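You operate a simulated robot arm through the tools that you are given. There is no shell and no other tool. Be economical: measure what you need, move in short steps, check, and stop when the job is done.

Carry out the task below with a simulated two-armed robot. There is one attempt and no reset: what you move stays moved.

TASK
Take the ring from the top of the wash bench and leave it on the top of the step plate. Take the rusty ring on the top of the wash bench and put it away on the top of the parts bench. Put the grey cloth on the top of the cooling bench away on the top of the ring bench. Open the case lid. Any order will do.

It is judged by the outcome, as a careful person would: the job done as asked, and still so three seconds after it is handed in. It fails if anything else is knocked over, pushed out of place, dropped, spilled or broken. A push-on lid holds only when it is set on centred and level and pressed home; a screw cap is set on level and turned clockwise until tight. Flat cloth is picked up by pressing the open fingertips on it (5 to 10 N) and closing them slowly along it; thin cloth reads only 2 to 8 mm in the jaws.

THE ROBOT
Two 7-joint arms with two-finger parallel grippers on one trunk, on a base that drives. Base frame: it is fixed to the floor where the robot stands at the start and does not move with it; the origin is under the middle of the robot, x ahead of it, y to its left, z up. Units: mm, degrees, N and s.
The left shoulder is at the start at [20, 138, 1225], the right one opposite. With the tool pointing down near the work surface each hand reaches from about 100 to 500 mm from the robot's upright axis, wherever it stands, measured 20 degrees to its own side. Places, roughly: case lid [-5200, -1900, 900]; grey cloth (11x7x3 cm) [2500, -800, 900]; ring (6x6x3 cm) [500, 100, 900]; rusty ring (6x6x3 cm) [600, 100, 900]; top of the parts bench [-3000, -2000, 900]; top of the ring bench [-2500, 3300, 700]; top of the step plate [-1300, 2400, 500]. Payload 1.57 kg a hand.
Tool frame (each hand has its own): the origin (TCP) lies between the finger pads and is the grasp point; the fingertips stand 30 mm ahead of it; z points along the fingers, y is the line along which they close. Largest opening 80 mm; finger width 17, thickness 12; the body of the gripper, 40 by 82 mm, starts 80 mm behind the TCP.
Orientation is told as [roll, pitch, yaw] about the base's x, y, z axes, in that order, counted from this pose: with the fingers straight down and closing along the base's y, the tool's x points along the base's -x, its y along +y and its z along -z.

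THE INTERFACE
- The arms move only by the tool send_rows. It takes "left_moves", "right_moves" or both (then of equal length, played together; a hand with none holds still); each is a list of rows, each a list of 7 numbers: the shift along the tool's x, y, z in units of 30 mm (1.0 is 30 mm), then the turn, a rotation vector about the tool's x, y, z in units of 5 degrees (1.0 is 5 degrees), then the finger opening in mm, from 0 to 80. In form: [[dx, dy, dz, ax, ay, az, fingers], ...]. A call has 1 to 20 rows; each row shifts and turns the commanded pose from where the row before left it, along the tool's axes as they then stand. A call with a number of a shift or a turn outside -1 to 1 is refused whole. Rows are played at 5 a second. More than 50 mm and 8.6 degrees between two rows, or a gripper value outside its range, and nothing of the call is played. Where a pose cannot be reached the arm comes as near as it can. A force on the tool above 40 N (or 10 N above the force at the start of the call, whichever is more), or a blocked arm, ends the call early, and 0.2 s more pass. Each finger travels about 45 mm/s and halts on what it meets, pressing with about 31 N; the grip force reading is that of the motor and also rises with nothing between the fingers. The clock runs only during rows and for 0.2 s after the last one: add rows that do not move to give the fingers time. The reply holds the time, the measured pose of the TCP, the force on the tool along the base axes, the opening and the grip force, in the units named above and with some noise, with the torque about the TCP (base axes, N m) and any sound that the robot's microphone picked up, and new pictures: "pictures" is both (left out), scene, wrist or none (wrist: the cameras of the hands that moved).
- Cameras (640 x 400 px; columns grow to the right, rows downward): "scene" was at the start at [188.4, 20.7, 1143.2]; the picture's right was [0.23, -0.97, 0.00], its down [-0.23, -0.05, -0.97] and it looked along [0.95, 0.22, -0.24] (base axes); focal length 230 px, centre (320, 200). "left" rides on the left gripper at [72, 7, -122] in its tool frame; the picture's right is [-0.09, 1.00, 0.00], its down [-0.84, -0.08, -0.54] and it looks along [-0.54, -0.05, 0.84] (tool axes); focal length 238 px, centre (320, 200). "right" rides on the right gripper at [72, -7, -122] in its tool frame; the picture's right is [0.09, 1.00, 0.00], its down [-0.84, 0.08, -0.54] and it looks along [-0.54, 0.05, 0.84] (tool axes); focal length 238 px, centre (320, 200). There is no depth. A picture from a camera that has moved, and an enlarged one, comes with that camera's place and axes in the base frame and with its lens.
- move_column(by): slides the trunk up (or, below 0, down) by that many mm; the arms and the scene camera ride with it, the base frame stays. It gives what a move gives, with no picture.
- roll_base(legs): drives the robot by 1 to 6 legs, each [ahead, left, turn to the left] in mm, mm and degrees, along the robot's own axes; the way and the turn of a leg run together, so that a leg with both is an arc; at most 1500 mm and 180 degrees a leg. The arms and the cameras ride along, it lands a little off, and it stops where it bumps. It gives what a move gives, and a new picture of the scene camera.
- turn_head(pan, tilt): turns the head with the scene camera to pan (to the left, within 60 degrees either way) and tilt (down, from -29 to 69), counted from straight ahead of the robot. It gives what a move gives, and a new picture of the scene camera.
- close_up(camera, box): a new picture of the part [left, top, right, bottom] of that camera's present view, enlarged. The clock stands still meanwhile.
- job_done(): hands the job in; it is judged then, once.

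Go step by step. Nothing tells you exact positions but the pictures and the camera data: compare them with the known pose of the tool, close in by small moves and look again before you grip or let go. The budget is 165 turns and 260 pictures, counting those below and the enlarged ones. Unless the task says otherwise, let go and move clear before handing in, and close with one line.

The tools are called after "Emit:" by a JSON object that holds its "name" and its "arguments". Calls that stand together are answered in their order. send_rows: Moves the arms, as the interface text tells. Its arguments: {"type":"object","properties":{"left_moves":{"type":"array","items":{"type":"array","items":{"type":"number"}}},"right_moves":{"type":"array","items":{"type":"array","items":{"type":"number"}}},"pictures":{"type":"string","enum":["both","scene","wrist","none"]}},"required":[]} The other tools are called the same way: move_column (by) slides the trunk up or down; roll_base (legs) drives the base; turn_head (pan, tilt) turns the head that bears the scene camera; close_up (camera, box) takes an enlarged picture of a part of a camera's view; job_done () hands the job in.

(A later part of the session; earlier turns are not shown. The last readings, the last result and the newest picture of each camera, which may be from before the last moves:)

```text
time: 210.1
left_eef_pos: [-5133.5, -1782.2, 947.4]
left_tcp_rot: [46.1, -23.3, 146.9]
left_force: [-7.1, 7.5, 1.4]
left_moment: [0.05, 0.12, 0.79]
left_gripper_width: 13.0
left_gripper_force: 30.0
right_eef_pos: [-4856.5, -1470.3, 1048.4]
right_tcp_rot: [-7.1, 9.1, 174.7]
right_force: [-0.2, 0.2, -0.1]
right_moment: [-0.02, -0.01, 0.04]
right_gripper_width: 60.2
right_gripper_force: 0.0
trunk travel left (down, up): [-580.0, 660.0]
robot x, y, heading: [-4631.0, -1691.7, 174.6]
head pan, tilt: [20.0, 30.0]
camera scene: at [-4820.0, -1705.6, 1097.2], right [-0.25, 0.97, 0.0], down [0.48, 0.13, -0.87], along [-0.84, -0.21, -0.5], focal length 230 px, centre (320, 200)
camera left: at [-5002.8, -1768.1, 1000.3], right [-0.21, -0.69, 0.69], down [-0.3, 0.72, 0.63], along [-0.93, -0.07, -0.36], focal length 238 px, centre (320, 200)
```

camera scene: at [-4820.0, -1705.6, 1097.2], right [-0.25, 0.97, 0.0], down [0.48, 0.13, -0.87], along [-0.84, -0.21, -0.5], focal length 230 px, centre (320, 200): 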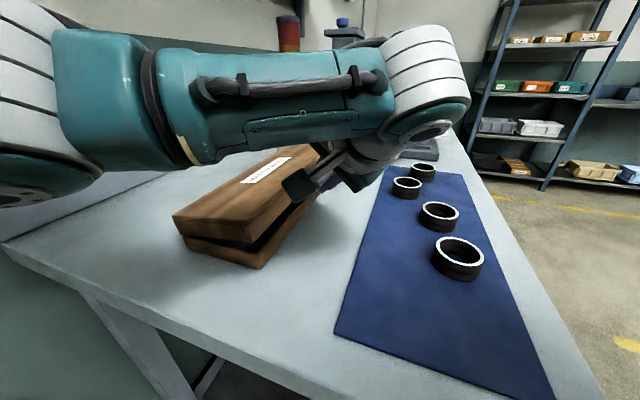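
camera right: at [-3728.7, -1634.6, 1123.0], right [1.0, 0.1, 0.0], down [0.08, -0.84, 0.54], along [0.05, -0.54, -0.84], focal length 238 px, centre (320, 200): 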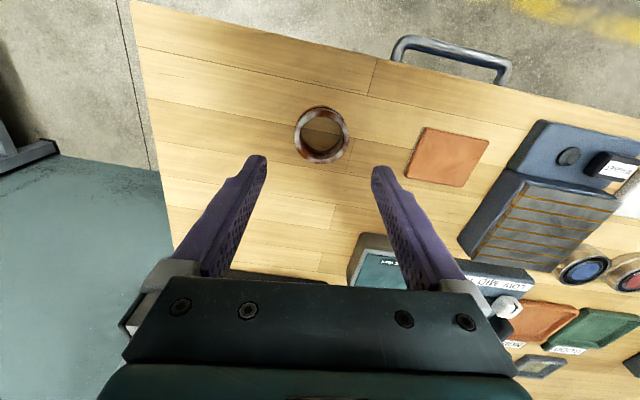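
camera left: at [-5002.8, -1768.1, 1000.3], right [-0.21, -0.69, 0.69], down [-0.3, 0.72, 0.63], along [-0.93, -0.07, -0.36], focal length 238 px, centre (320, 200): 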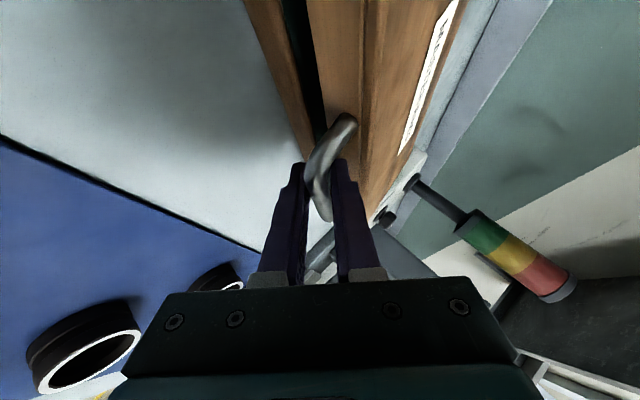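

The lid is lifting cleanly. Continuing 20° more.

Emit:
{"name": "send_rows", "arguments": {"left_moves": [[-0.055, 0.195, -0.1, 0.41, -0.035, -0.288, 9], [-0.055, 0.195, -0.1, 0.41, -0.035, -0.288, 9], [-0.055, 0.195, -0.1, 0.41, -0.035, -0.288, 9], [-0.055, 0.195, -0.1, 0.41, -0.035, -0.288, 9], [-0.055, 0.195, -0.1, 0.41, -0.035, -0.288, 9], [-0.055, 0.195, -0.1, 0.41, -0.035, -0.288, 9], [-0.055, 0.195, -0.1, 0.41, -0.035, -0.288, 9], [-0.055, 0.195, -0.1, 0.41, -0.035, -0.288, 9], [0, 0, 0, 0, 0, 0, 9]]}}

```text
time: 212.1
left_eef_pos: [-5135.9, -1804.6, 993.6]
left_tcp_rot: [25.0, -31.3, 156.6]
left_force: [-2.7, 15.4, 12.6]
left_moment: [-0.06, 0.35, 0.61]
left_gripper_width: 13.2
left_gripper_force: 30.0
right_eef_pos: [-4856.2, -1470.4, 1048.3]
right_tcp_rot: [-7.0, 9.2, 174.8]
right_force: [0.2, -0.6, -1.2]
right_moment: [0.0, -0.01, 0.02]
right_gripper_width: 60.2
right_gripper_force: 0.0
trunk travel left (down, up): [-580.0, 660.0]
robot x, y, heading: [-4627.5, -1694.3, 174.2]
head pan, tilt: [20.0, 30.0]
camera scene: at [-4820.2, -1704.6, 1097.3], right [-0.25, 0.97, 0.0], down [0.48, 0.13, -0.87], along [-0.84, -0.21, -0.5], focal length 230 px, centre (320, 200)
camera left: at [-5006.9, -1812.2, 1053.2], right [-0.23, -0.88, 0.41], down [-0.32, 0.46, 0.83], along [-0.92, 0.06, -0.39], focal length 238 px, centre (320, 200)
```

scene: 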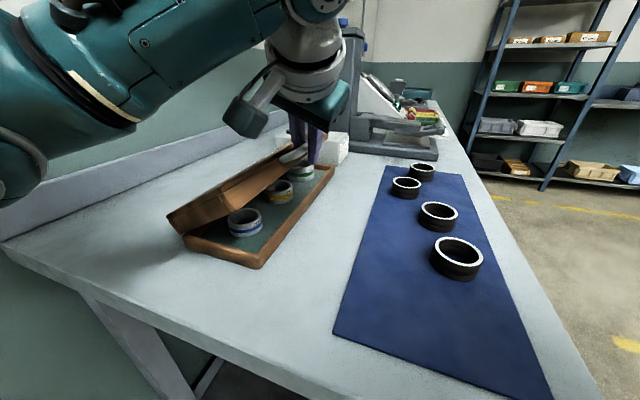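
left: 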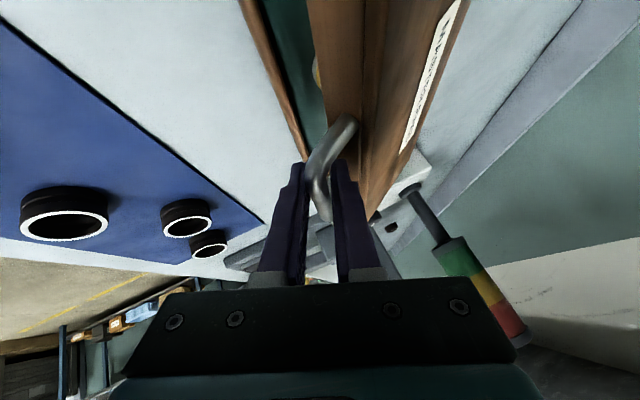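

The lid is about 30° open and shows rings inside. Forces show my arc radius a bit small; I'll relieve 3 mm outward and continue 20°.

Emit:
{"name": "send_rows", "arguments": {"left_moves": [[-0.08, 0.18, -0.135, 0.41, -0.035, -0.288, 9], [-0.08, 0.18, -0.135, 0.41, -0.035, -0.288, 9], [-0.06, 0.195, -0.105, 0.41, -0.035, -0.288, 9], [-0.06, 0.195, -0.105, 0.41, -0.035, -0.288, 9], [-0.06, 0.195, -0.105, 0.41, -0.035, -0.288, 9], [-0.06, 0.195, -0.105, 0.41, -0.035, -0.288, 9], [-0.06, 0.195, -0.105, 0.41, -0.035, -0.288, 9], [-0.06, 0.195, -0.105, 0.41, -0.035, -0.288, 9], [0, 0, 0, 0, 0, 0, 9]]}}

```text
time: 214.1
left_eef_pos: [-5139.2, -1847.0, 1033.2]
left_tcp_rot: [1.8, -34.8, 169.6]
left_force: [-14.8, -8.8, -19.1]
left_moment: [0.07, -0.35, 0.62]
left_gripper_width: 12.9
left_gripper_force: 29.9
right_eef_pos: [-4856.8, -1473.5, 1047.5]
right_tcp_rot: [-6.8, 9.4, 175.0]
right_force: [-0.3, 0.2, -0.8]
right_moment: [-0.01, 0.02, -0.05]
right_gripper_width: 60.2
right_gripper_force: 0.1
trunk travel left (down, up): [-580.0, 660.0]
robot x, y, heading: [-4630.5, -1694.3, 174.2]
head pan, tilt: [20.0, 30.0]
camera scene: at [-4819.6, -1707.6, 1096.9], right [-0.25, 0.97, 0.0], down [0.48, 0.12, -0.87], along [-0.84, -0.22, -0.5], focal length 230 px, centre (320, 200)
camera left: at [-5013.3, -1874.2, 1092.3], right [-0.24, -0.97, 0.08], down [-0.35, 0.16, 0.92], along [-0.9, 0.19, -0.38], focal length 238 px, centre (320, 200)
```

scene: 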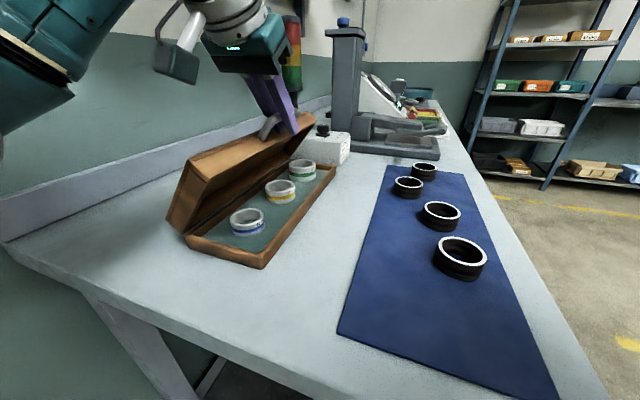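
left: 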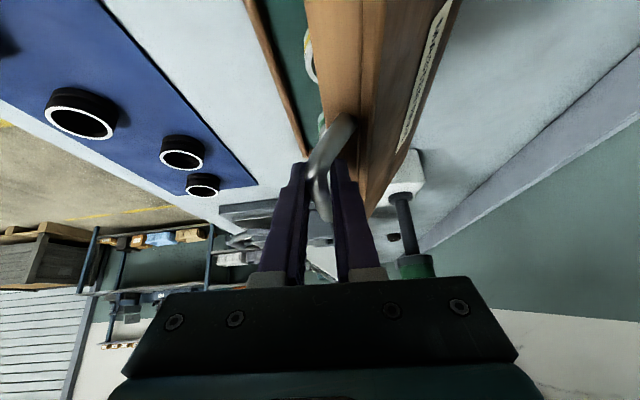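

About 50° open. Relieving slightly inward and continuing another 20°.

Emit:
{"name": "send_rows", "arguments": {"left_moves": [[-0.04, 0.21, -0.07, 0.41, -0.035, -0.288, 9], [-0.04, 0.21, -0.07, 0.41, -0.035, -0.288, 9], [-0.055, 0.195, -0.1, 0.41, -0.035, -0.288, 9], [-0.055, 0.195, -0.1, 0.41, -0.035, -0.288, 9], [-0.055, 0.195, -0.1, 0.41, -0.035, -0.288, 9], [-0.055, 0.195, -0.1, 0.41, -0.035, -0.288, 9], [-0.055, 0.195, -0.1, 0.41, -0.035, -0.288, 9], [-0.055, 0.195, -0.1, 0.41, -0.035, -0.288, 9], [0, 0, 0, 0, 0, 0, 9]]}}

```text
time: 216.1
left_eef_pos: [-5144.2, -1897.1, 1053.9]
left_tcp_rot: [-22.9, -34.4, -176.5]
left_force: [1.4, 0.4, 1.8]
left_moment: [-0.01, -0.69, 0.47]
left_gripper_width: 13.2
left_gripper_force: 30.0
right_eef_pos: [-4854.6, -1472.3, 1047.8]
right_tcp_rot: [-7.0, 9.3, 174.9]
right_force: [-0.3, -0.8, 0.1]
right_moment: [0.0, -0.04, -0.02]
right_gripper_width: 59.9
right_gripper_force: 0.1
trunk travel left (down, up): [-580.0, 660.0]
robot x, y, heading: [-4625.6, -1691.0, 174.5]
head pan, tilt: [20.0, 30.0]
camera scene: at [-4818.6, -1706.7, 1097.0], right [-0.25, 0.97, 0.0], down [0.48, 0.12, -0.87], along [-0.84, -0.22, -0.5], focal length 230 px, centre (320, 200)
camera left: at [-5019.7, -1943.2, 1103.3], right [-0.24, -0.93, -0.27], down [-0.38, -0.16, 0.91], along [-0.89, 0.32, -0.32], focal length 238 px, centre (320, 200)
```

scene: 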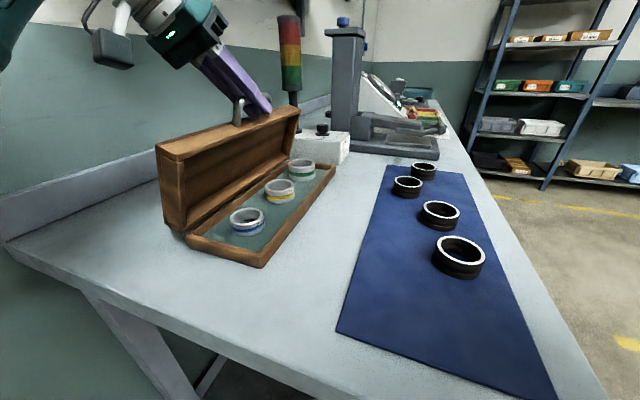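
left: 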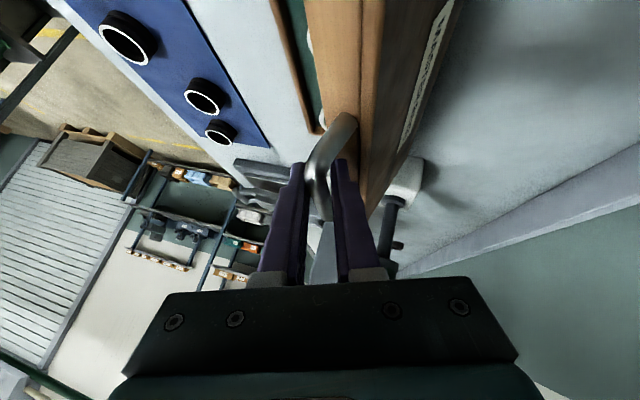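

About 75° open, forces nil. Continuing 25° to take it past vertical.

Emit:
{"name": "send_rows", "arguments": {"left_moves": [[-0.055, 0.195, -0.1, 0.41, -0.035, -0.288, 9], [-0.055, 0.195, -0.1, 0.41, -0.035, -0.288, 9], [-0.055, 0.195, -0.1, 0.41, -0.035, -0.288, 9], [-0.055, 0.195, -0.1, 0.41, -0.035, -0.288, 9], [-0.055, 0.195, -0.1, 0.41, -0.035, -0.288, 9], [-0.055, 0.195, -0.1, 0.41, -0.035, -0.288, 9], [-0.055, 0.195, -0.1, 0.41, -0.035, -0.288, 9], [-0.055, 0.195, -0.1, 0.41, -0.035, -0.288, 9], [-0.055, 0.195, -0.1, 0.41, -0.035, -0.288, 9], [-0.055, 0.195, -0.1, 0.41, -0.035, -0.288, 9], [0, 0, 0, 0, 0, 0, 9]]}}

```text
time: 218.5
left_eef_pos: [-5151.2, -1965.2, 1053.0]
left_tcp_rot: [-50.9, -27.3, -161.8]
left_force: [1.1, -3.5, 11.1]
left_moment: [-0.09, -0.52, 0.42]
left_gripper_width: 13.0
left_gripper_force: 29.6
right_eef_pos: [-4856.2, -1473.6, 1046.3]
right_tcp_rot: [-6.9, 9.2, 174.8]
right_force: [0.4, -0.7, 0.4]
right_moment: [-0.02, 0.05, -0.01]
right_gripper_width: 59.9
right_gripper_force: 0.1
trunk travel left (down, up): [-580.0, 660.0]
robot x, y, heading: [-4629.1, -1696.4, 174.2]
head pan, tilt: [20.0, 30.0]
camera scene: at [-4819.7, -1707.8, 1097.1], right [-0.25, 0.97, 0.0], down [0.48, 0.12, -0.87], along [-0.84, -0.22, -0.5], focal length 230 px, centre (320, 200)
camera left: at [-5028.4, -2029.3, 1083.4], right [-0.22, -0.73, -0.64], down [-0.42, -0.53, 0.74], along [-0.88, 0.43, -0.19], focal length 238 px, centre (320, 200)
```

scene: 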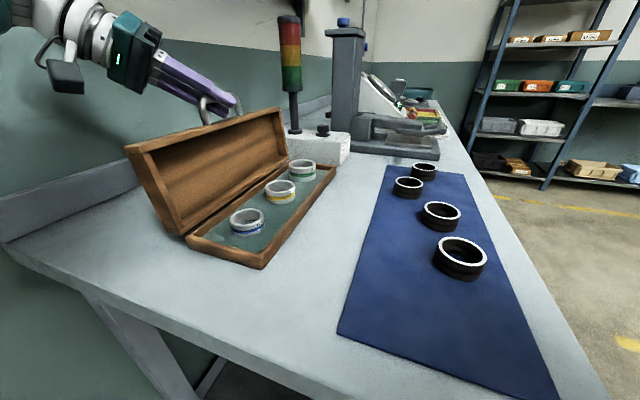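
left: 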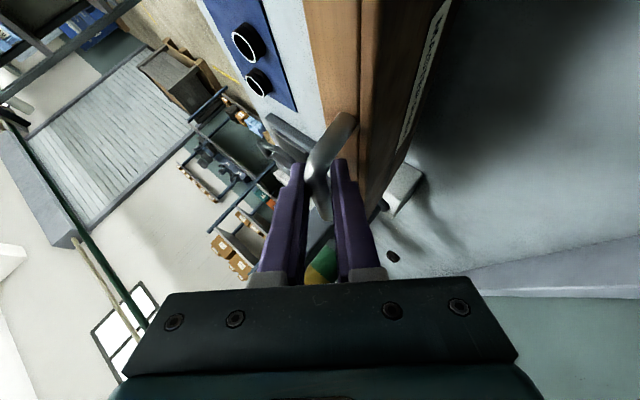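

The lid is past vertical (~100°). I'll open the jaws slightly while still caging the bar, to see where the lid rests.

Emit:
{"name": "send_rows", "arguments": {"left_moves": [[0, 0, 0, 0, 0, 0, 14], [0, 0, 0, 0, 0, 0, 18], [0, 0, 0, 0, 0, 0, 24], [0, 0, 0, 0, 0, 0, 30], [0, 0, 0, 0, 0, 0, 30], [0, 0, 0, 0, 0, 0, 30]]}}

```text
time: 219.9
left_eef_pos: [-5150.1, -1965.2, 1053.1]
left_tcp_rot: [-50.8, -27.5, -161.8]
left_force: [6.9, -4.8, 19.5]
left_moment: [0.27, 0.09, 0.08]
left_gripper_width: 20.2
left_gripper_force: 0.1
right_eef_pos: [-4856.4, -1473.4, 1046.6]
right_tcp_rot: [-6.9, 9.3, 174.9]
right_force: [-0.4, 0.3, -0.5]
right_moment: [0.0, -0.01, -0.02]
right_gripper_width: 60.0
right_gripper_force: 0.1
trunk travel left (down, up): [-580.0, 660.0]
robot x, y, heading: [-4629.7, -1692.8, 174.3]
head pan, tilt: [20.0, 30.0]
camera scene: at [-4819.5, -1708.2, 1097.2], right [-0.25, 0.97, 0.0], down [0.48, 0.12, -0.87], along [-0.84, -0.22, -0.5], focal length 230 px, centre (320, 200)
camera left: at [-5028.1, -2029.8, 1084.3], right [-0.22, -0.73, -0.64], down [-0.41, -0.53, 0.74], along [-0.88, 0.43, -0.19], focal length 238 px, centre (320, 200)
```

scene: 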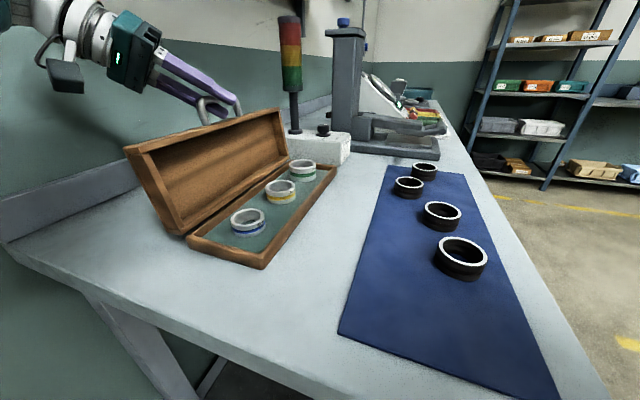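
left: 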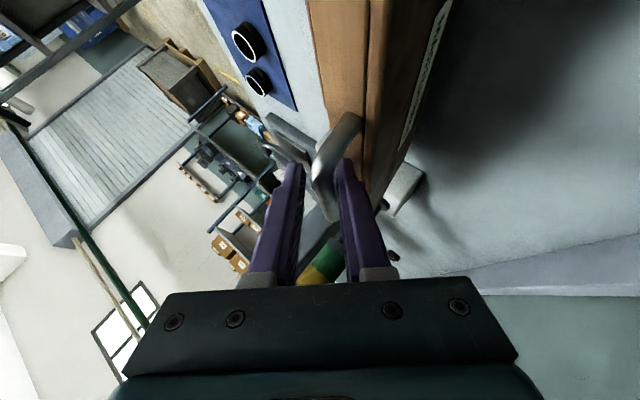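

The jaw in the gap is against the lid face, and the lid stays put. I'll narrow to 19 mm and withdraw straight back along the fingers.

Emit:
{"name": "send_rows", "arguments": {"left_moves": [[0, 0, 0, 0, 0, 0, 18], [0, 0, -0.3, 0, 0, 0, 18], [0, 0, -0.4, 0, 0, 0, 18], [0, 0, -0.6, 0, 0, 0, 18], [0, 0, -0.6, 0, 0, 0, 18], [0, 0, 0, 0, 0, 0, 18]]}}

```text
time: 221.3
left_eef_pos: [-5121.1, -2002.4, 1082.5]
left_tcp_rot: [-51.0, -27.2, -161.9]
left_force: [0.3, 0.9, 0.4]
left_moment: [0.02, -0.02, 0.01]
left_gripper_width: 17.9
left_gripper_force: 0.1
right_eef_pos: [-4855.4, -1472.5, 1047.7]
right_tcp_rot: [-7.0, 9.4, 174.8]
right_force: [0.7, -1.5, -0.5]
right_moment: [0.01, 0.01, 0.0]
right_gripper_width: 60.0
right_gripper_force: 0.0
trunk travel left (down, up): [-580.0, 660.0]
robot x, y, heading: [-4625.8, -1694.5, 174.6]
head pan, tilt: [20.0, 30.0]
camera scene: at [-4818.8, -1706.8, 1096.9], right [-0.25, 0.97, 0.0], down [0.48, 0.12, -0.87], along [-0.84, -0.22, -0.5], focal length 230 px, centre (320, 200)
camera left: at [-4998.3, -2066.8, 1113.9], right [-0.22, -0.73, -0.65], down [-0.42, -0.53, 0.74], along [-0.88, 0.43, -0.19], focal length 238 px, centre (320, 200)
```

scene: 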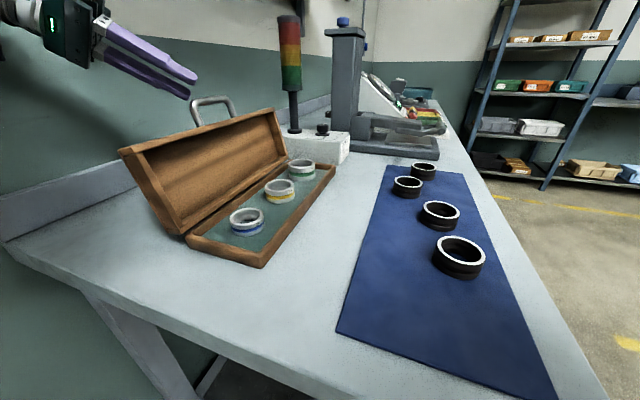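
left: 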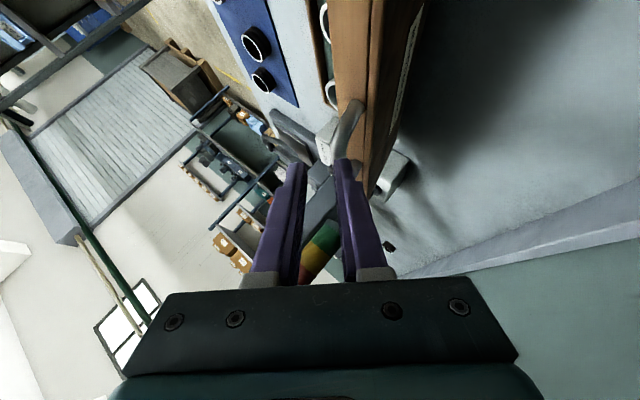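

The lid stands open by itself. I'll raise the trunk, back away, then restore the left hand's pose.

Emit:
{"name": "move_column", "arguments": {"by": 150}}

Emit:
{"name": "roll_base", "arguments": {"legs": [[-350, 0, 0]]}}

Emit:
{"name": "send_rows", "arguments": {"left_moves": [[0, -0.3, 0, -0.82, 0.07, 0.577, 40], [0, -0.3, 0, -0.82, 0.07, 0.577, 40], [0, -0.3, 0, -0.82, 0.07, 0.577, 40], [0, -0.3, 0, -0.82, 0.07, 0.577, 40], [0, -0.3, 0, -0.82, 0.07, 0.577, 40], [0, 0, 0, -0.82, 0.07, 0.577, 40], [0, 0, 0, -0.82, 0.07, 0.577, 40], [0, 0, 0, -0.82, 0.07, 0.577, 40], [0, 0, 0, -0.82, 0.07, 0.577, 40], [0, 0, 0, 0, 0, 0, 40]]}}

```text
time: 223.1
left_eef_pos: [-5121.2, -2002.8, 1233.8]
left_tcp_rot: [-51.0, -27.2, -161.8]
left_force: [0.3, -0.6, -1.2]
left_moment: [0.01, 0.01, -0.02]
left_gripper_width: 18.0
left_gripper_force: 0.0
right_eef_pos: [-4853.6, -1472.2, 1196.8]
right_tcp_rot: [-7.0, 9.2, 174.7]
right_force: [0.0, 0.2, 0.6]
right_moment: [0.03, 0.0, 0.0]
right_gripper_width: 59.9
right_gripper_force: 0.0
trunk travel left (down, up): [-730.0, 510.0]
robot x, y, heading: [-4628.4, -1692.8, 174.5]
head pan, tilt: [20.0, 30.0]
```

```text
time: 225.3
left_eef_pos: [-4776.8, -2038.5, 1233.0]
left_tcp_rot: [-50.9, -27.2, -161.5]
left_force: [-0.5, 0.3, 0.4]
left_moment: [-0.03, 0.0, 0.02]
left_gripper_width: 18.2
left_gripper_force: 0.0
right_eef_pos: [-4514.3, -1506.2, 1195.5]
right_tcp_rot: [-7.0, 9.3, 175.3]
right_force: [0.4, 0.9, 0.6]
right_moment: [-0.01, -0.03, -0.01]
right_gripper_width: 60.2
right_gripper_force: 0.1
trunk travel left (down, up): [-730.0, 510.0]
robot x, y, heading: [-4285.6, -1730.4, 175.1]
head pan, tilt: [20.0, 30.0]
camera scene: at [-4476.5, -1740.4, 1246.9], right [-0.26, 0.97, 0.0], down [0.48, 0.13, -0.87], along [-0.84, -0.22, -0.5], focal length 230 px, centre (320, 200)
```

scene: 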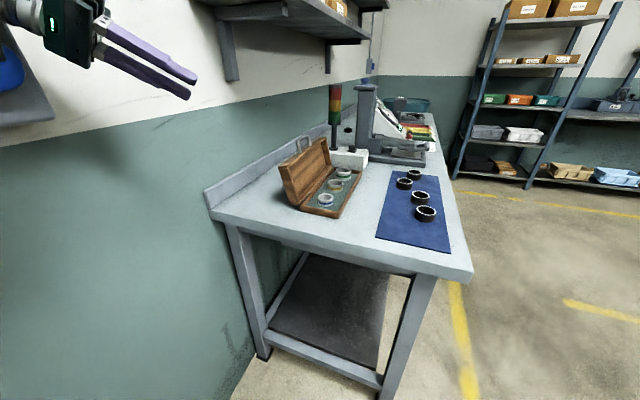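

```text
time: 227.5
left_eef_pos: [-4770.7, -2001.0, 1258.5]
left_tcp_rot: [1.9, -35.2, 169.9]
left_force: [0.6, 0.3, 0.5]
left_moment: [0.01, 0.0, -0.02]
left_gripper_width: 40.2
left_gripper_force: 0.1
right_eef_pos: [-4514.0, -1506.0, 1196.6]
right_tcp_rot: [-7.0, 9.4, 175.3]
right_force: [0.1, -0.2, -0.2]
right_moment: [-0.02, 0.0, 0.04]
right_gripper_width: 59.9
right_gripper_force: 0.0
trunk travel left (down, up): [-730.0, 510.0]
robot x, y, heading: [-4286.4, -1724.2, 174.8]
head pan, tilt: [20.0, 30.0]
camera scene: at [-4476.5, -1740.4, 1246.9], right [-0.26, 0.97, 0.0], down [0.48, 0.13, -0.87], along [-0.84, -0.22, -0.5], focal length 230 px, centre (320, 200)
camera left: at [-4643.4, -2027.1, 1316.5], right [-0.23, -0.97, 0.08], down [-0.35, 0.16, 0.92], along [-0.91, 0.18, -0.38], focal length 238 px, centre (320, 200)
```

scene: 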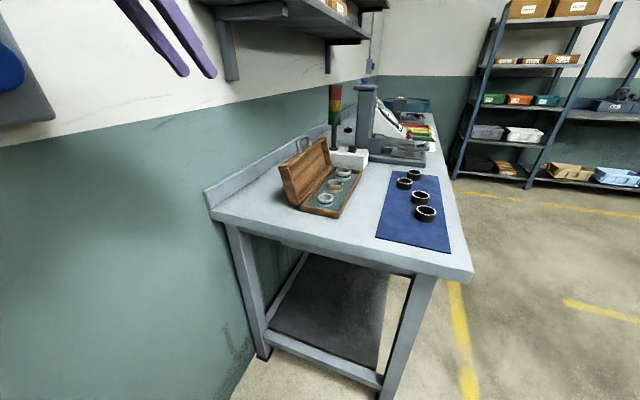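
left: 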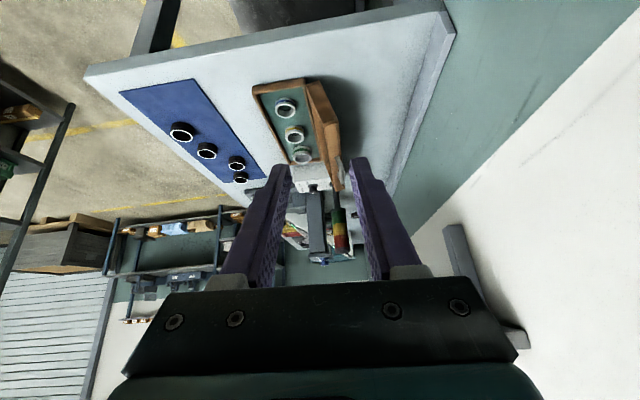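

Now level both hands and bring them to a carrying pose.

Emit:
{"name": "send_rows", "arguments": {"left_moves": [[0, 0, 0, 0, 1, 0, 40], [0, 0, 0, 0, 1, 0, 40], [0, 0, 0, 0, 1, 0, 40], [0, 0, 0, 0, 1, 0, 40], [0, 0, 0, 0, 1, 0, 40], [0, 0, 0, 0, 1, 0, 40], [0, 0, 0, 0.38, 1, 0, 40], [0.66, -0.79, 0.7, 0, 0, 0, 60], [0.66, -0.79, 0.7, 0, 0, 0, 60], [0.66, -0.79, 0.7, 0, 0, 0, 60], [0.66, -0.79, 0.7, 0, 0, 0, 60], [0.66, -0.79, 0.7, 0, 0, 0, 60], [0.66, -0.79, 0.7, 0, 0, 0, 60], [0.66, -0.79, 0.7, 0, 0, 0, 60], [0, 0, 0, 0, 0, 0, 60]], "right_moves": [[-0.6, 0, 0, -0.7, -0.93, 0, 60], [-0.6, 0, 0, -0.7, -0.93, 0, 60], [-0.6, 0, 0, 0, 0, 0, 60], [-0.6, 0, 0, 0, 0, 0, 60], [0, 0, 0, 0, 0, 0, 60], [0, 0, 0, 0, 0, 0, 60], [0, 0, 0, 0, 0, 0, 60], [0, 0, 0, 0, 0, 0, 60], [0, 0, 0, 0, 0, 0, 60], [0, 0, 0, 0, 0, 0, 60], [0, 0, 0, 0, 0, 0, 60], [0, 0, 0, 0, 0, 0, 60], [0, 0, 0, 0, 0, 0, 60], [0, 0, 0, 0, 0, 0, 60], [0, 0, 0, 0, 0, 0, 60]], "pictures": "none"}}

Emit:
{"name": "move_column", "arguments": {"by": -60}}

Emit:
{"name": "turn_head", "arguments": {"pan": 20, "tilt": 20}}

```text
time: 230.7
left_eef_pos: [-4601.1, -1857.7, 1110.6]
left_tcp_rot: [-0.6, -0.3, 170.9]
left_force: [-0.1, 0.0, 0.0]
left_moment: [0.03, 0.02, -0.04]
left_gripper_width: 59.7
left_gripper_force: 0.0
left hand out of reach, approached as far as the arm can: row 7
right_eef_pos: [-4586.9, -1500.4, 1195.5]
right_tcp_rot: [0.0, -0.1, 175.9]
right_force: [1.0, -0.1, 0.4]
right_moment: [-0.01, 0.03, -0.01]
right_gripper_width: 59.9
right_gripper_force: 0.4
trunk travel left (down, up): [-730.0, 510.0]
robot x, y, heading: [-4285.2, -1723.8, 175.3]
head pan, tilt: [20.0, 30.0]
```

```text
time: 231.7
left_eef_pos: [-4601.3, -1857.4, 1050.5]
left_tcp_rot: [-0.5, -0.2, 170.8]
left_force: [-0.8, -0.2, 1.4]
left_moment: [0.0, 0.04, 0.02]
left_gripper_width: 60.1
left_gripper_force: 0.1
right_eef_pos: [-4586.8, -1499.9, 1133.7]
right_tcp_rot: [0.1, 0.0, 175.9]
right_force: [0.1, 0.9, 0.1]
right_moment: [-0.01, 0.04, 0.03]
right_gripper_width: 60.0
right_gripper_force: 0.0
trunk travel left (down, up): [-670.0, 570.0]
robot x, y, heading: [-4284.5, -1724.0, 175.2]
head pan, tilt: [20.0, 30.0]
```

```text
time: 232.4
left_eef_pos: [-4601.2, -1858.6, 1050.1]
left_tcp_rot: [-0.6, -0.1, 170.9]
left_force: [0.1, 0.6, -0.2]
left_moment: [-0.01, -0.01, -0.02]
left_gripper_width: 59.9
left_gripper_force: 0.0
right_eef_pos: [-4585.4, -1502.6, 1135.0]
right_tcp_rot: [0.0, 0.0, 175.9]
right_force: [0.5, 1.5, -0.4]
right_moment: [-0.03, -0.03, 0.0]
right_gripper_width: 60.0
right_gripper_force: 0.1
trunk travel left (down, up): [-670.0, 570.0]
robot x, y, heading: [-4288.0, -1730.0, 174.9]
head pan, tilt: [20.0, 20.0]
camera scene: at [-4479.1, -1741.1, 1202.9], right [-0.26, 0.97, 0.0], down [0.33, 0.09, -0.94], along [-0.91, -0.24, -0.34], focal length 230 px, centre (320, 200)
```

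scene: 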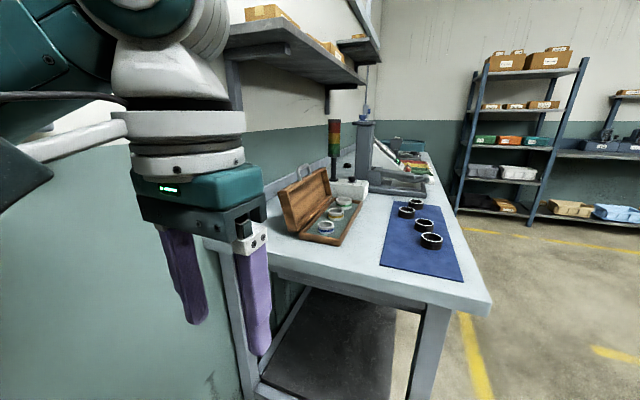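

The case is open and standing. Next the cloth at the cooling bench near [2500, -800]: I'll drive back east along the corridor.

Emit:
{"name": "roll_base", "arguments": {"legs": [[0, -640, 0], [0, 0, -175], [1500, 0, 0]]}}

Emit:
{"name": "turn_head", "arguments": {"pan": 0, "tilt": 12}}

```text
time: 250.1
left_eef_pos: [-2451.4, -774.6, 1050.5]
left_tcp_rot: [-0.5, -0.1, 0.8]
left_force: [0.0, -0.1, 0.2]
left_moment: [0.0, -0.02, 0.01]
left_gripper_width: 59.9
left_gripper_force: 0.0
right_eef_pos: [-2404.6, -1128.6, 1134.8]
right_tcp_rot: [-0.1, 0.1, 5.8]
right_force: [0.1, 0.1, -0.3]
right_moment: [0.03, 0.04, 0.02]
right_gripper_width: 59.7
right_gripper_force: 0.1
trunk travel left (down, up): [-670.0, 570.0]
robot x, y, heading: [-2740.5, -958.9, 4.6]
head pan, tilt: [20.0, 20.0]
camera scene: at [-2556.4, -912.8, 1203.0], right [0.42, -0.91, 0.0], down [-0.31, -0.14, -0.94], along [0.85, 0.39, -0.34], focal length 230 px, centre (320, 200)
```

scene: 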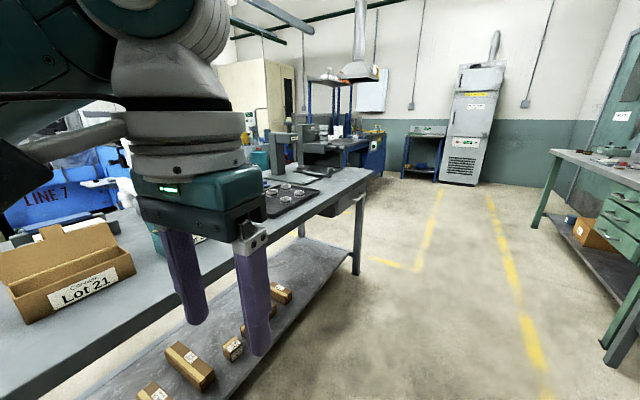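

```text
time: 250.9
left_eef_pos: [-2451.3, -775.1, 1051.0]
left_tcp_rot: [-0.4, -0.2, 0.8]
left_force: [0.1, -0.5, 0.5]
left_moment: [-0.01, -0.01, -0.02]
left_gripper_width: 59.9
left_gripper_force: 0.0
right_eef_pos: [-2403.8, -1130.0, 1134.4]
right_tcp_rot: [0.0, 0.1, 5.8]
right_force: [0.4, 0.5, -0.1]
right_moment: [0.05, -0.02, 0.03]
right_gripper_width: 60.0
right_gripper_force: 0.0
trunk travel left (down, up): [-670.0, 570.0]
robot x, y, heading: [-2737.5, -961.9, 4.7]
head pan, tilt: [0.0, 12.0]
camera scene: at [-2548.1, -944.0, 1216.0], right [0.08, -1.0, 0.0], down [-0.21, -0.02, -0.98], along [0.97, 0.08, -0.21], focal length 230 px, centre (320, 200)
```

scene: 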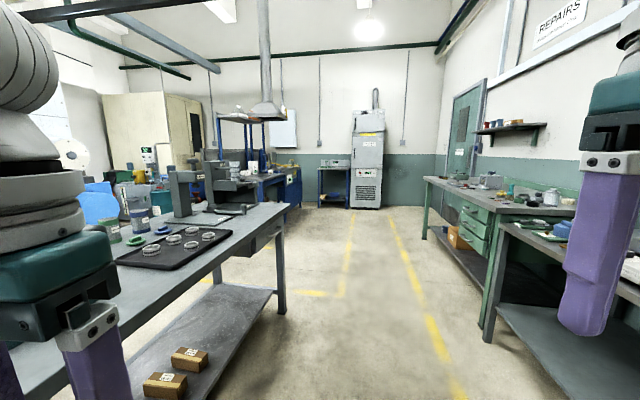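

The cooling bench seems to be the blue stand beside the oven at the far end. Driving on.

Emit:
{"name": "roll_base", "arguments": {"legs": [[0, -120, -5], [1500, 0, 0], [1500, 0, 0], [1000, 0, 0]]}}

Emit:
{"name": "turn_head", "arguments": {"pan": 10, "tilt": 10}}

```text
time: 271.2
left_eef_pos: [1604.1, -973.3, 1051.0]
left_tcp_rot: [-0.5, -0.2, -5.4]
left_force: [-0.5, 0.4, -0.9]
left_moment: [0.01, 0.01, 0.06]
left_gripper_width: 59.8
left_gripper_force: 0.1
right_eef_pos: [1614.1, -1331.0, 1134.8]
right_tcp_rot: [-0.1, 0.1, -0.4]
right_force: [-0.1, 0.3, 0.2]
right_moment: [0.02, -0.01, 0.02]
right_gripper_width: 59.9
right_gripper_force: 0.0
trunk travel left (down, up): [-670.0, 570.0]
robot x, y, heading: [1299.8, -1123.4, -1.5]
head pan, tilt: [0.0, 12.0]
camera scene: at [1490.4, -1131.5, 1216.0], right [-0.02, -1.0, 0.0], down [-0.21, 0.01, -0.98], along [0.98, -0.02, -0.21], focal length 230 px, centre (320, 200)
```

scene: 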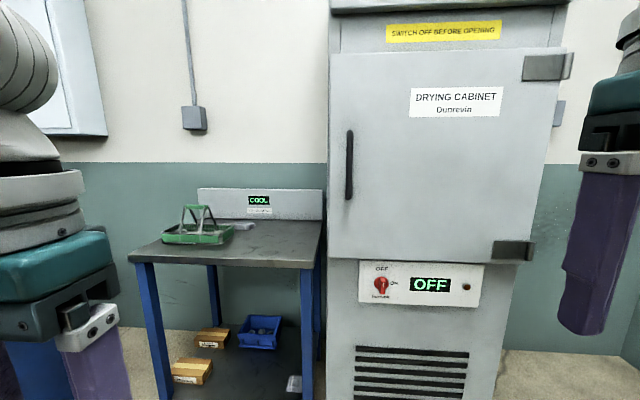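

```text
time: 271.9
left_eef_pos: [1605.3, -972.3, 1050.6]
left_tcp_rot: [-0.6, -0.2, -5.5]
left_force: [0.6, -0.6, 0.7]
left_moment: [0.0, -0.02, 0.0]
left_gripper_width: 60.1
left_gripper_force: 0.1
right_eef_pos: [1610.9, -1330.8, 1134.3]
right_tcp_rot: [0.0, 0.1, -0.3]
right_force: [-0.8, 0.3, 0.3]
right_moment: [0.03, 0.01, 0.01]
right_gripper_width: 60.1
right_gripper_force: 0.0
trunk travel left (down, up): [-670.0, 570.0]
robot x, y, heading: [1301.1, -1125.1, -1.6]
head pan, tilt: [10.0, 10.0]
camera scene: at [1489.1, -1115.3, 1219.2], right [0.15, -0.99, 0.0], down [-0.17, -0.03, -0.98], along [0.97, 0.15, -0.17], focal length 230 px, centre (320, 200)
```

scene: 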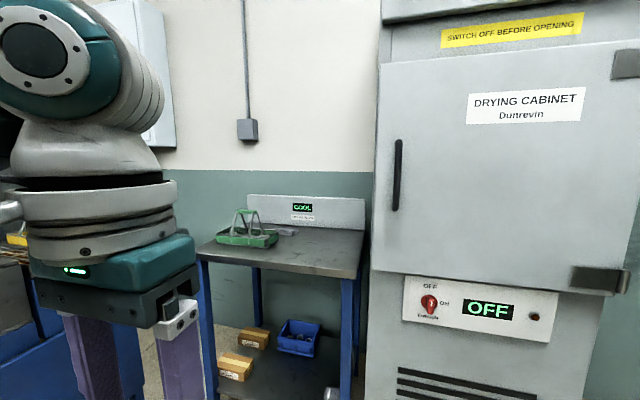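

The cooling bench (x≈2160..2620, y≈-1110..-560) has a green tray and the grey cloth behind it near [2511, -788]. I'll check whether the space at its left end is free for a side approach.

Emit:
{"name": "close_up", "arguments": {"camera": "scene", "box": [190, 180, 380, 300]}}

Emit:
{"name": "roll_base", "arguments": {"legs": [[0, 450, 0], [150, 0, 0]]}}

Emit:
{"name": "turn_head", "arguments": {"pan": 35, "tilt": 20}}

```text
3.33 times, centred on (285, 240) of scene
camera zoom: at [1489.1, -1115.3, 1219.2], right [0.15, -0.99, 0.0], down [-0.17, -0.03, -0.98], along [0.97, 0.15, -0.17], focal length 768 px, centre (437, 67)
```

zoom: 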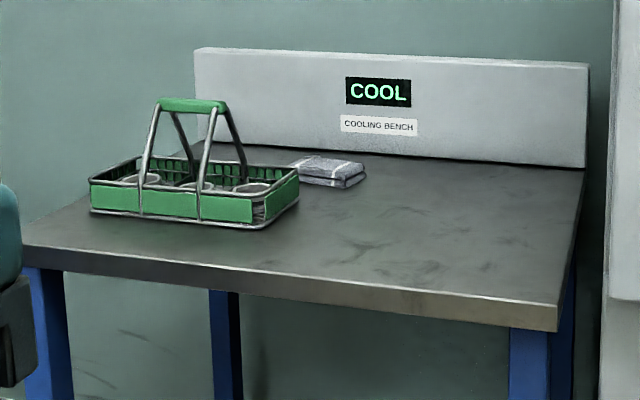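

```text
time: 275.6
left_eef_pos: [1765.2, -515.4, 1050.6]
left_tcp_rot: [-0.5, -0.2, -5.1]
left_force: [-0.6, 0.2, 0.6]
left_moment: [-0.03, -0.02, 0.0]
left_gripper_width: 60.0
left_gripper_force: 0.1
right_eef_pos: [1774.9, -872.8, 1134.0]
right_tcp_rot: [0.0, 0.1, -0.1]
right_force: [-1.0, 1.1, 0.1]
right_moment: [-0.02, -0.01, -0.01]
right_gripper_width: 59.9
right_gripper_force: 0.0
trunk travel left (down, up): [-670.0, 570.0]
robot x, y, heading: [1464.6, -666.3, -1.1]
head pan, tilt: [10.0, 10.0]
camera scene: at [1650.1, -658.2, 1219.3], right [0.15, -0.99, 0.0], down [-0.17, -0.03, -0.98], along [0.97, 0.15, -0.17], focal length 230 px, centre (320, 200)
```

scene: 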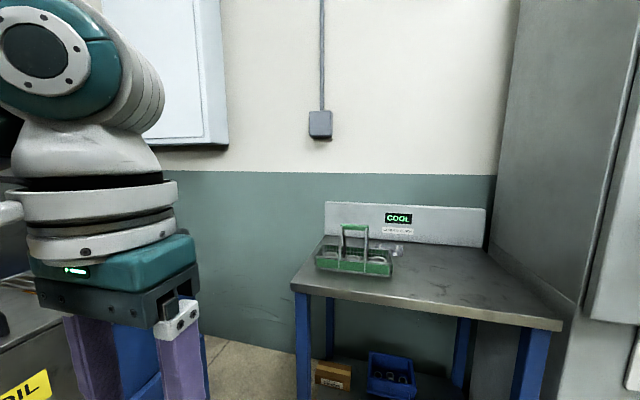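

```text
time: 276.5
left_eef_pos: [1765.6, -516.3, 1051.0]
left_tcp_rot: [-0.6, -0.1, -5.2]
left_force: [-0.3, -0.4, 0.5]
left_moment: [0.0, 0.02, 0.01]
left_gripper_width: 60.1
left_gripper_force: 0.0
right_eef_pos: [1774.0, -872.5, 1134.6]
right_tcp_rot: [0.0, 0.1, -0.1]
right_force: [-0.1, 0.5, 0.5]
right_moment: [0.01, 0.03, 0.01]
right_gripper_width: 59.9
right_gripper_force: 0.1
trunk travel left (down, up): [-670.0, 570.0]
robot x, y, heading: [1461.0, -672.7, -1.0]
head pan, tilt: [35.0, 20.0]
camera scene: at [1635.6, -620.7, 1203.0], right [0.56, -0.83, 0.0], down [-0.28, -0.19, -0.94], along [0.78, 0.52, -0.34], focal length 230 px, centre (320, 200)
```

scene: 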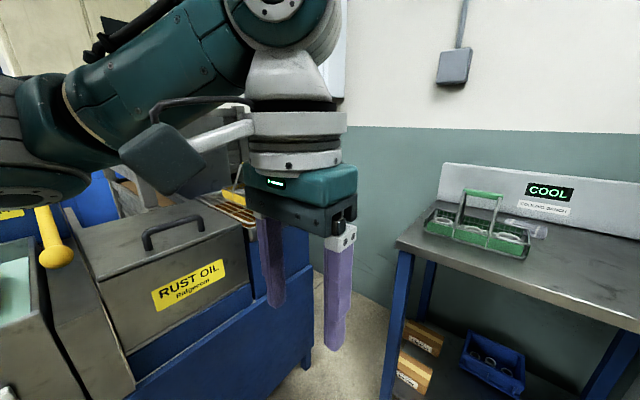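

The cloth is a folded grey one at about [2484, -810, 895], ~290 mm behind the bench's front edge. I'll approach from the front with the right hand straight ahead of its shoulder and a tilted tool.

Emit:
{"name": "roll_base", "arguments": {"legs": [[455, 0, 1]]}}

Emit:
{"name": "turn_head", "arguments": {"pan": -12, "tilt": 35}}

Emit:
{"name": "close_up", "arguments": {"camera": "scene", "box": [220, 60, 420, 185]}}

```text
time: 279.2
left_eef_pos: [2202.8, -510.3, 1050.9]
left_tcp_rot: [-0.6, 0.0, -3.5]
left_force: [0.4, -0.8, 0.0]
left_moment: [-0.05, 0.01, 0.01]
left_gripper_width: 60.1
left_gripper_force: 0.0
right_eef_pos: [2223.2, -866.2, 1134.8]
right_tcp_rot: [0.1, 0.1, 1.5]
right_force: [0.1, 0.6, -0.2]
right_moment: [-0.01, -0.03, 0.03]
right_gripper_width: 60.0
right_gripper_force: 0.0
trunk travel left (down, up): [-670.0, 570.0]
robot x, y, heading: [1903.5, -676.3, 0.5]
head pan, tilt: [35.0, 20.0]
camera scene: at [2077.2, -617.9, 1203.0], right [0.58, -0.81, 0.0], down [-0.28, -0.2, -0.94], along [0.76, 0.55, -0.34], focal length 230 px, centre (320, 200)
```

scene: 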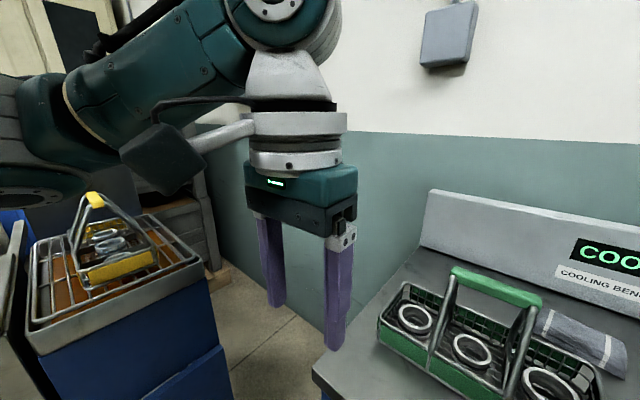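

```text
time: 280.4
left_eef_pos: [2203.9, -510.6, 1051.2]
left_tcp_rot: [-0.5, -0.2, -3.5]
left_force: [0.6, 0.1, -1.0]
left_moment: [0.01, -0.02, -0.04]
left_gripper_width: 60.1
left_gripper_force: 0.1
right_eef_pos: [2224.4, -866.6, 1134.2]
right_tcp_rot: [0.0, 0.1, 1.4]
right_force: [0.1, 1.0, 0.2]
right_moment: [-0.02, 0.0, 0.0]
right_gripper_width: 60.0
right_gripper_force: 0.1
trunk travel left (down, up): [-670.0, 570.0]
robot x, y, heading: [1905.4, -671.7, 0.5]
head pan, tilt: [-12.0, 35.0]
camera scene: at [2087.7, -689.4, 1179.1], right [-0.2, -0.98, 0.0], down [-0.56, 0.11, -0.82], along [0.8, -0.16, -0.57], focal length 230 px, centre (320, 200)
```

scene: 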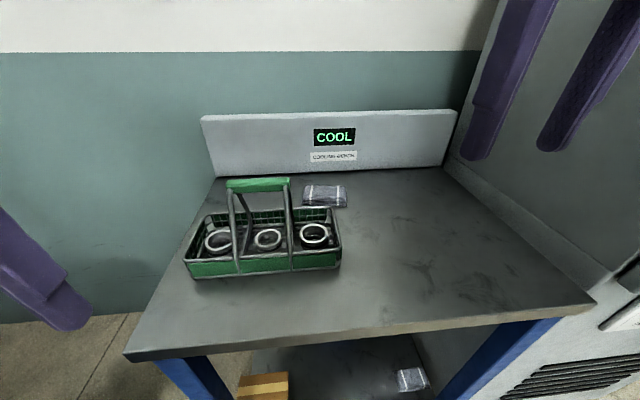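

```text
3.20 times, centred on (320, 122) of scene
camera zoom: at [2087.7, -689.4, 1179.1], right [-0.2, -0.98, 0.0], down [-0.56, 0.11, -0.82], along [0.8, -0.16, -0.57], focal length 737 px, centre (320, 448)
```

zoom: 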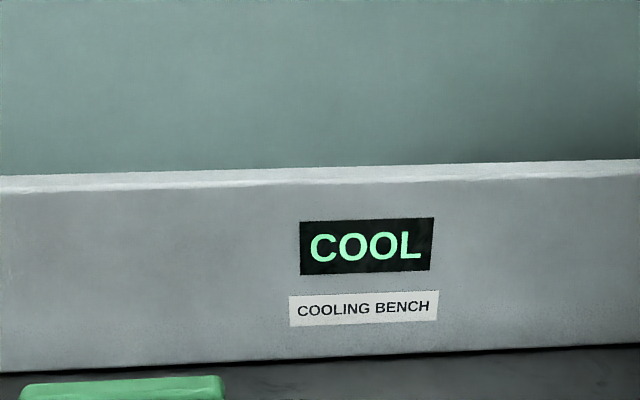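

The cloth lies just behind the tray's right end, about x 2465–2530, y -735..-835. I'll raise the left hand, edge 25 mm closer, and extend the right hand over the cloth, tilted forward ~32°, while high.

Emit:
{"name": "send_rows", "arguments": {"left_moves": [[0, 0.4, -0.8, 0, 0, 0, 60], [0, 0.4, -0.8, 0, 0, 0, 60], [0, 0.4, -0.8, 0, 0, 0, 60], [0, 0.4, -0.8, 0, 0, 0, 60], [0, 0.4, -0.8, 0, 0, 0, 60], [0, 0, 0, 0, 0, 0, 60]], "pictures": "none"}}

Emit:
{"name": "roll_base", "arguments": {"legs": [[25, 0, 0]]}}

Emit:
{"name": "send_rows", "arguments": {"right_moves": [[-0.8, 0.4, 0, 0, 0, 0, 60], [-0.8, 0.4, 0, 0, 0, 0, 60], [-0.8, 0.4, 0, 0, 0, 0, 60], [-0.8, 0.4, 0, 0, 0, 0, 60], [-0.8, 0.4, 0, 0, 0, 0, 60], [-0.8, 0.4, 0, 0, 0, 0, 60], [0, 0, 0, 0, -1, 0, 60], [0, 0, 0, 0, -1, 0, 60], [0, 0, 0, 0, -1, 0, 60], [0, 0, 0, 0, -1, 0, 60], [0, 0, 0, 0, -1, 0, 60], [0, 0, 0, 0, -1, 0, 60], [0, 0, 0, 0, -0.4, 0, 60], [-0.57, 0, 0.35, 0, 0, 0, 60], [-0.57, 0, 0.35, 0, 0, 0, 60], [-0.57, 0, 0.35, 0, 0, 0, 60], [-0.57, 0, 0.35, 0, 0, 0, 60], [0, 0, 0, 0, 0, 0, 60]]}}

```text
time: 281.9
left_eef_pos: [2188.0, -445.0, 1142.8]
left_tcp_rot: [2.5, 6.4, -4.1]
left_force: [0.0, 0.4, 0.6]
left_moment: [0.01, 0.03, 0.02]
left_gripper_width: 60.4
left_gripper_force: 0.1
right_eef_pos: [2223.8, -865.5, 1134.5]
right_tcp_rot: [-0.1, 0.1, 1.5]
right_force: [0.6, -0.4, 0.4]
right_moment: [-0.01, 0.01, 0.01]
right_gripper_width: 60.0
right_gripper_force: 0.1
trunk travel left (down, up): [-670.0, 570.0]
robot x, y, heading: [1904.5, -673.8, 0.7]
head pan, tilt: [-12.0, 35.0]
stopped in row 6 (left hand): the arm was blocked; the commanded pose is now the measured one
```

```text
time: 282.8
left_eef_pos: [2214.8, -444.3, 1142.6]
left_tcp_rot: [2.5, 6.3, -4.2]
left_force: [0.4, -0.4, 0.5]
left_moment: [0.03, -0.03, 0.02]
left_gripper_width: 60.0
left_gripper_force: 0.1
right_eef_pos: [2249.0, -866.2, 1132.9]
right_tcp_rot: [0.0, 0.1, 1.5]
right_force: [-0.8, -0.5, -0.3]
right_moment: [0.02, 0.0, 0.0]
right_gripper_width: 60.1
right_gripper_force: 0.0
trunk travel left (down, up): [-670.0, 570.0]
robot x, y, heading: [1930.4, -672.7, 0.5]
head pan, tilt: [-12.0, 35.0]
camera scene: at [2113.2, -689.3, 1179.1], right [-0.2, -0.98, 0.0], down [-0.56, 0.11, -0.82], along [0.8, -0.16, -0.57], focal length 230 px, centre (320, 200)
```

scene: 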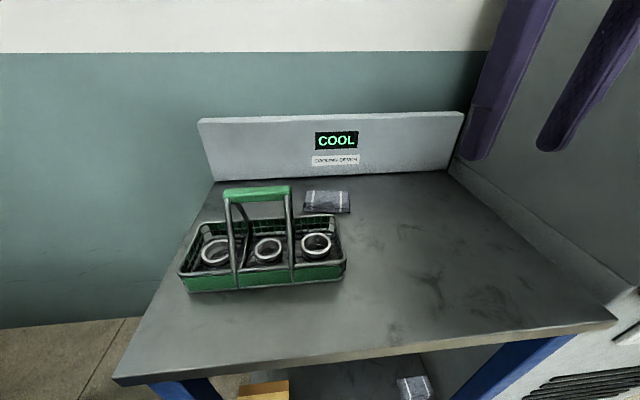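

```text
time: 286.6
left_eef_pos: [2213.6, -445.5, 1142.7]
left_tcp_rot: [2.5, 6.4, -4.1]
left_force: [0.0, 0.6, -0.5]
left_moment: [-0.02, 0.01, 0.01]
left_gripper_width: 60.0
left_gripper_force: 0.1
right_eef_pos: [2473.5, -787.6, 1134.6]
right_tcp_rot: [0.0, -31.8, 1.5]
right_force: [-0.5, -0.4, -0.1]
right_moment: [0.01, 0.0, -0.01]
right_gripper_width: 60.1
right_gripper_force: 0.1
trunk travel left (down, up): [-670.0, 570.0]
robot x, y, heading: [1929.2, -672.8, 0.6]
head pan, tilt: [-12.0, 35.0]
camera scene: at [2113.2, -689.3, 1179.1], right [-0.2, -0.98, 0.0], down [-0.56, 0.11, -0.82], along [0.8, -0.16, -0.57], focal length 230 px, centre (320, 200)
camera right: at [2348.8, -797.0, 1199.8], right [-0.1, 0.99, -0.05], down [0.42, 0.09, 0.9], along [0.9, 0.07, -0.43], focal length 238 px, centre (320, 200)
```

scene: 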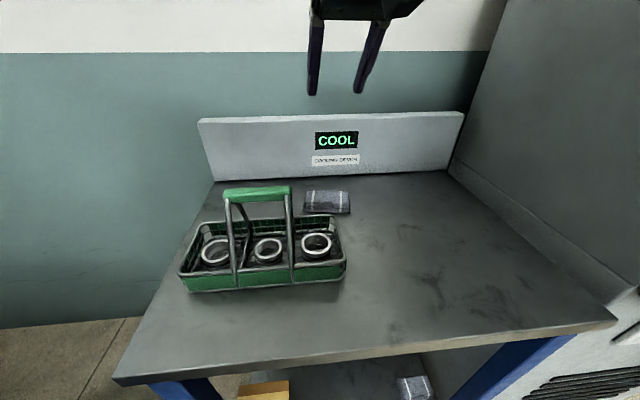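
right: 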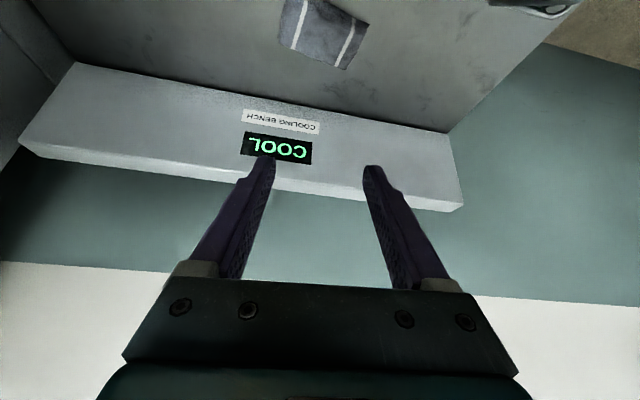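

The wrist view puts the cloth centre nearer [2528, -792, 875]. I'll extend 30 mm more and lower the trunk by 150, then look.

Emit:
{"name": "send_rows", "arguments": {"right_moves": [[-0.42, -0.08, 0.27, 0, 0, 0, 60], [-0.42, -0.08, 0.27, 0, 0, 0, 60], [0, 0, 0, 0, 0, 0, 60]], "pictures": "none"}}

Emit:
{"name": "move_column", "arguments": {"by": -150}}

Emit:
{"name": "send_rows", "arguments": {"right_moves": [[0, 0, 0, 0, 0, 0, 60]]}}

```text
time: 287.4
left_eef_pos: [2215.3, -445.6, 1142.7]
left_tcp_rot: [2.5, 6.4, -4.2]
left_force: [-0.6, 0.5, 0.4]
left_moment: [-0.02, 0.02, 0.01]
left_gripper_width: 60.1
left_gripper_force: 0.0
right_eef_pos: [2502.1, -793.2, 1135.0]
right_tcp_rot: [0.1, -31.9, 1.5]
right_force: [0.4, -0.2, 0.0]
right_moment: [-0.01, -0.01, 0.0]
right_gripper_width: 59.9
right_gripper_force: 0.2
trunk travel left (down, up): [-670.0, 570.0]
robot x, y, heading: [1927.8, -670.3, 0.5]
head pan, tilt: [-12.0, 35.0]
```

```text
time: 289.1
left_eef_pos: [2213.5, -444.5, 993.0]
left_tcp_rot: [2.6, 6.4, -4.1]
left_force: [0.2, 0.8, 0.4]
left_moment: [0.0, -0.03, 0.03]
left_gripper_width: 60.0
left_gripper_force: 0.0
right_eef_pos: [2501.8, -792.4, 984.3]
right_tcp_rot: [0.1, -31.9, 1.5]
right_force: [0.8, -0.3, 0.0]
right_moment: [0.01, 0.02, -0.01]
right_gripper_width: 60.0
right_gripper_force: 0.0
trunk travel left (down, up): [-520.0, 720.0]
robot x, y, heading: [1930.0, -671.1, 0.5]
head pan, tilt: [-12.0, 35.0]
```

```text
time: 289.5
left_eef_pos: [2214.4, -444.5, 992.7]
left_tcp_rot: [2.5, 6.2, -4.1]
left_force: [-1.0, 0.0, -0.2]
left_moment: [-0.01, 0.0, 0.04]
left_gripper_width: 60.0
left_gripper_force: 0.1
right_eef_pos: [2502.7, -792.5, 985.1]
right_tcp_rot: [0.0, -31.9, 1.5]
right_force: [0.1, -0.2, -0.4]
right_moment: [-0.03, 0.01, -0.02]
right_gripper_width: 59.7
right_gripper_force: 0.1
trunk travel left (down, up): [-520.0, 720.0]
robot x, y, heading: [1925.3, -675.4, 0.5]
head pan, tilt: [-12.0, 35.0]
camera scene: at [2113.2, -689.3, 1029.1], right [-0.2, -0.98, 0.0], down [-0.56, 0.11, -0.82], along [0.8, -0.16, -0.57], focal length 230 px, centre (320, 200)
camera right: at [2377.0, -801.8, 1049.7], right [-0.1, 0.99, -0.05], down [0.42, 0.09, 0.9], along [0.9, 0.07, -0.43], focal length 238 px, centre (320, 200)
```

scene: 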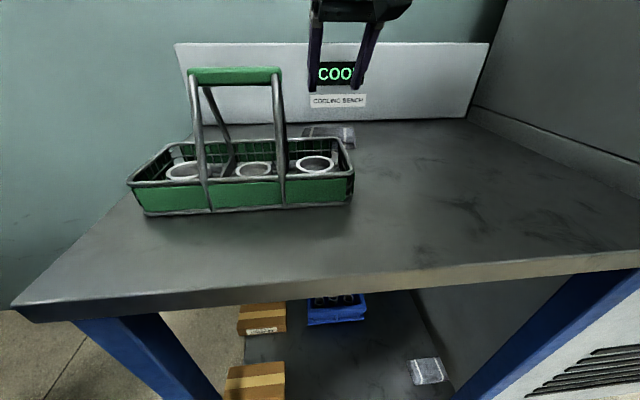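
right: 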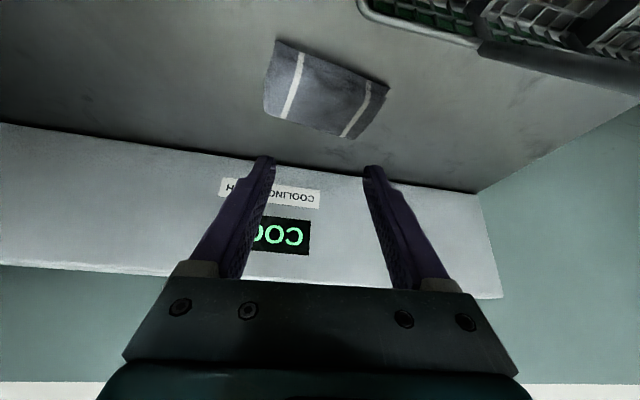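

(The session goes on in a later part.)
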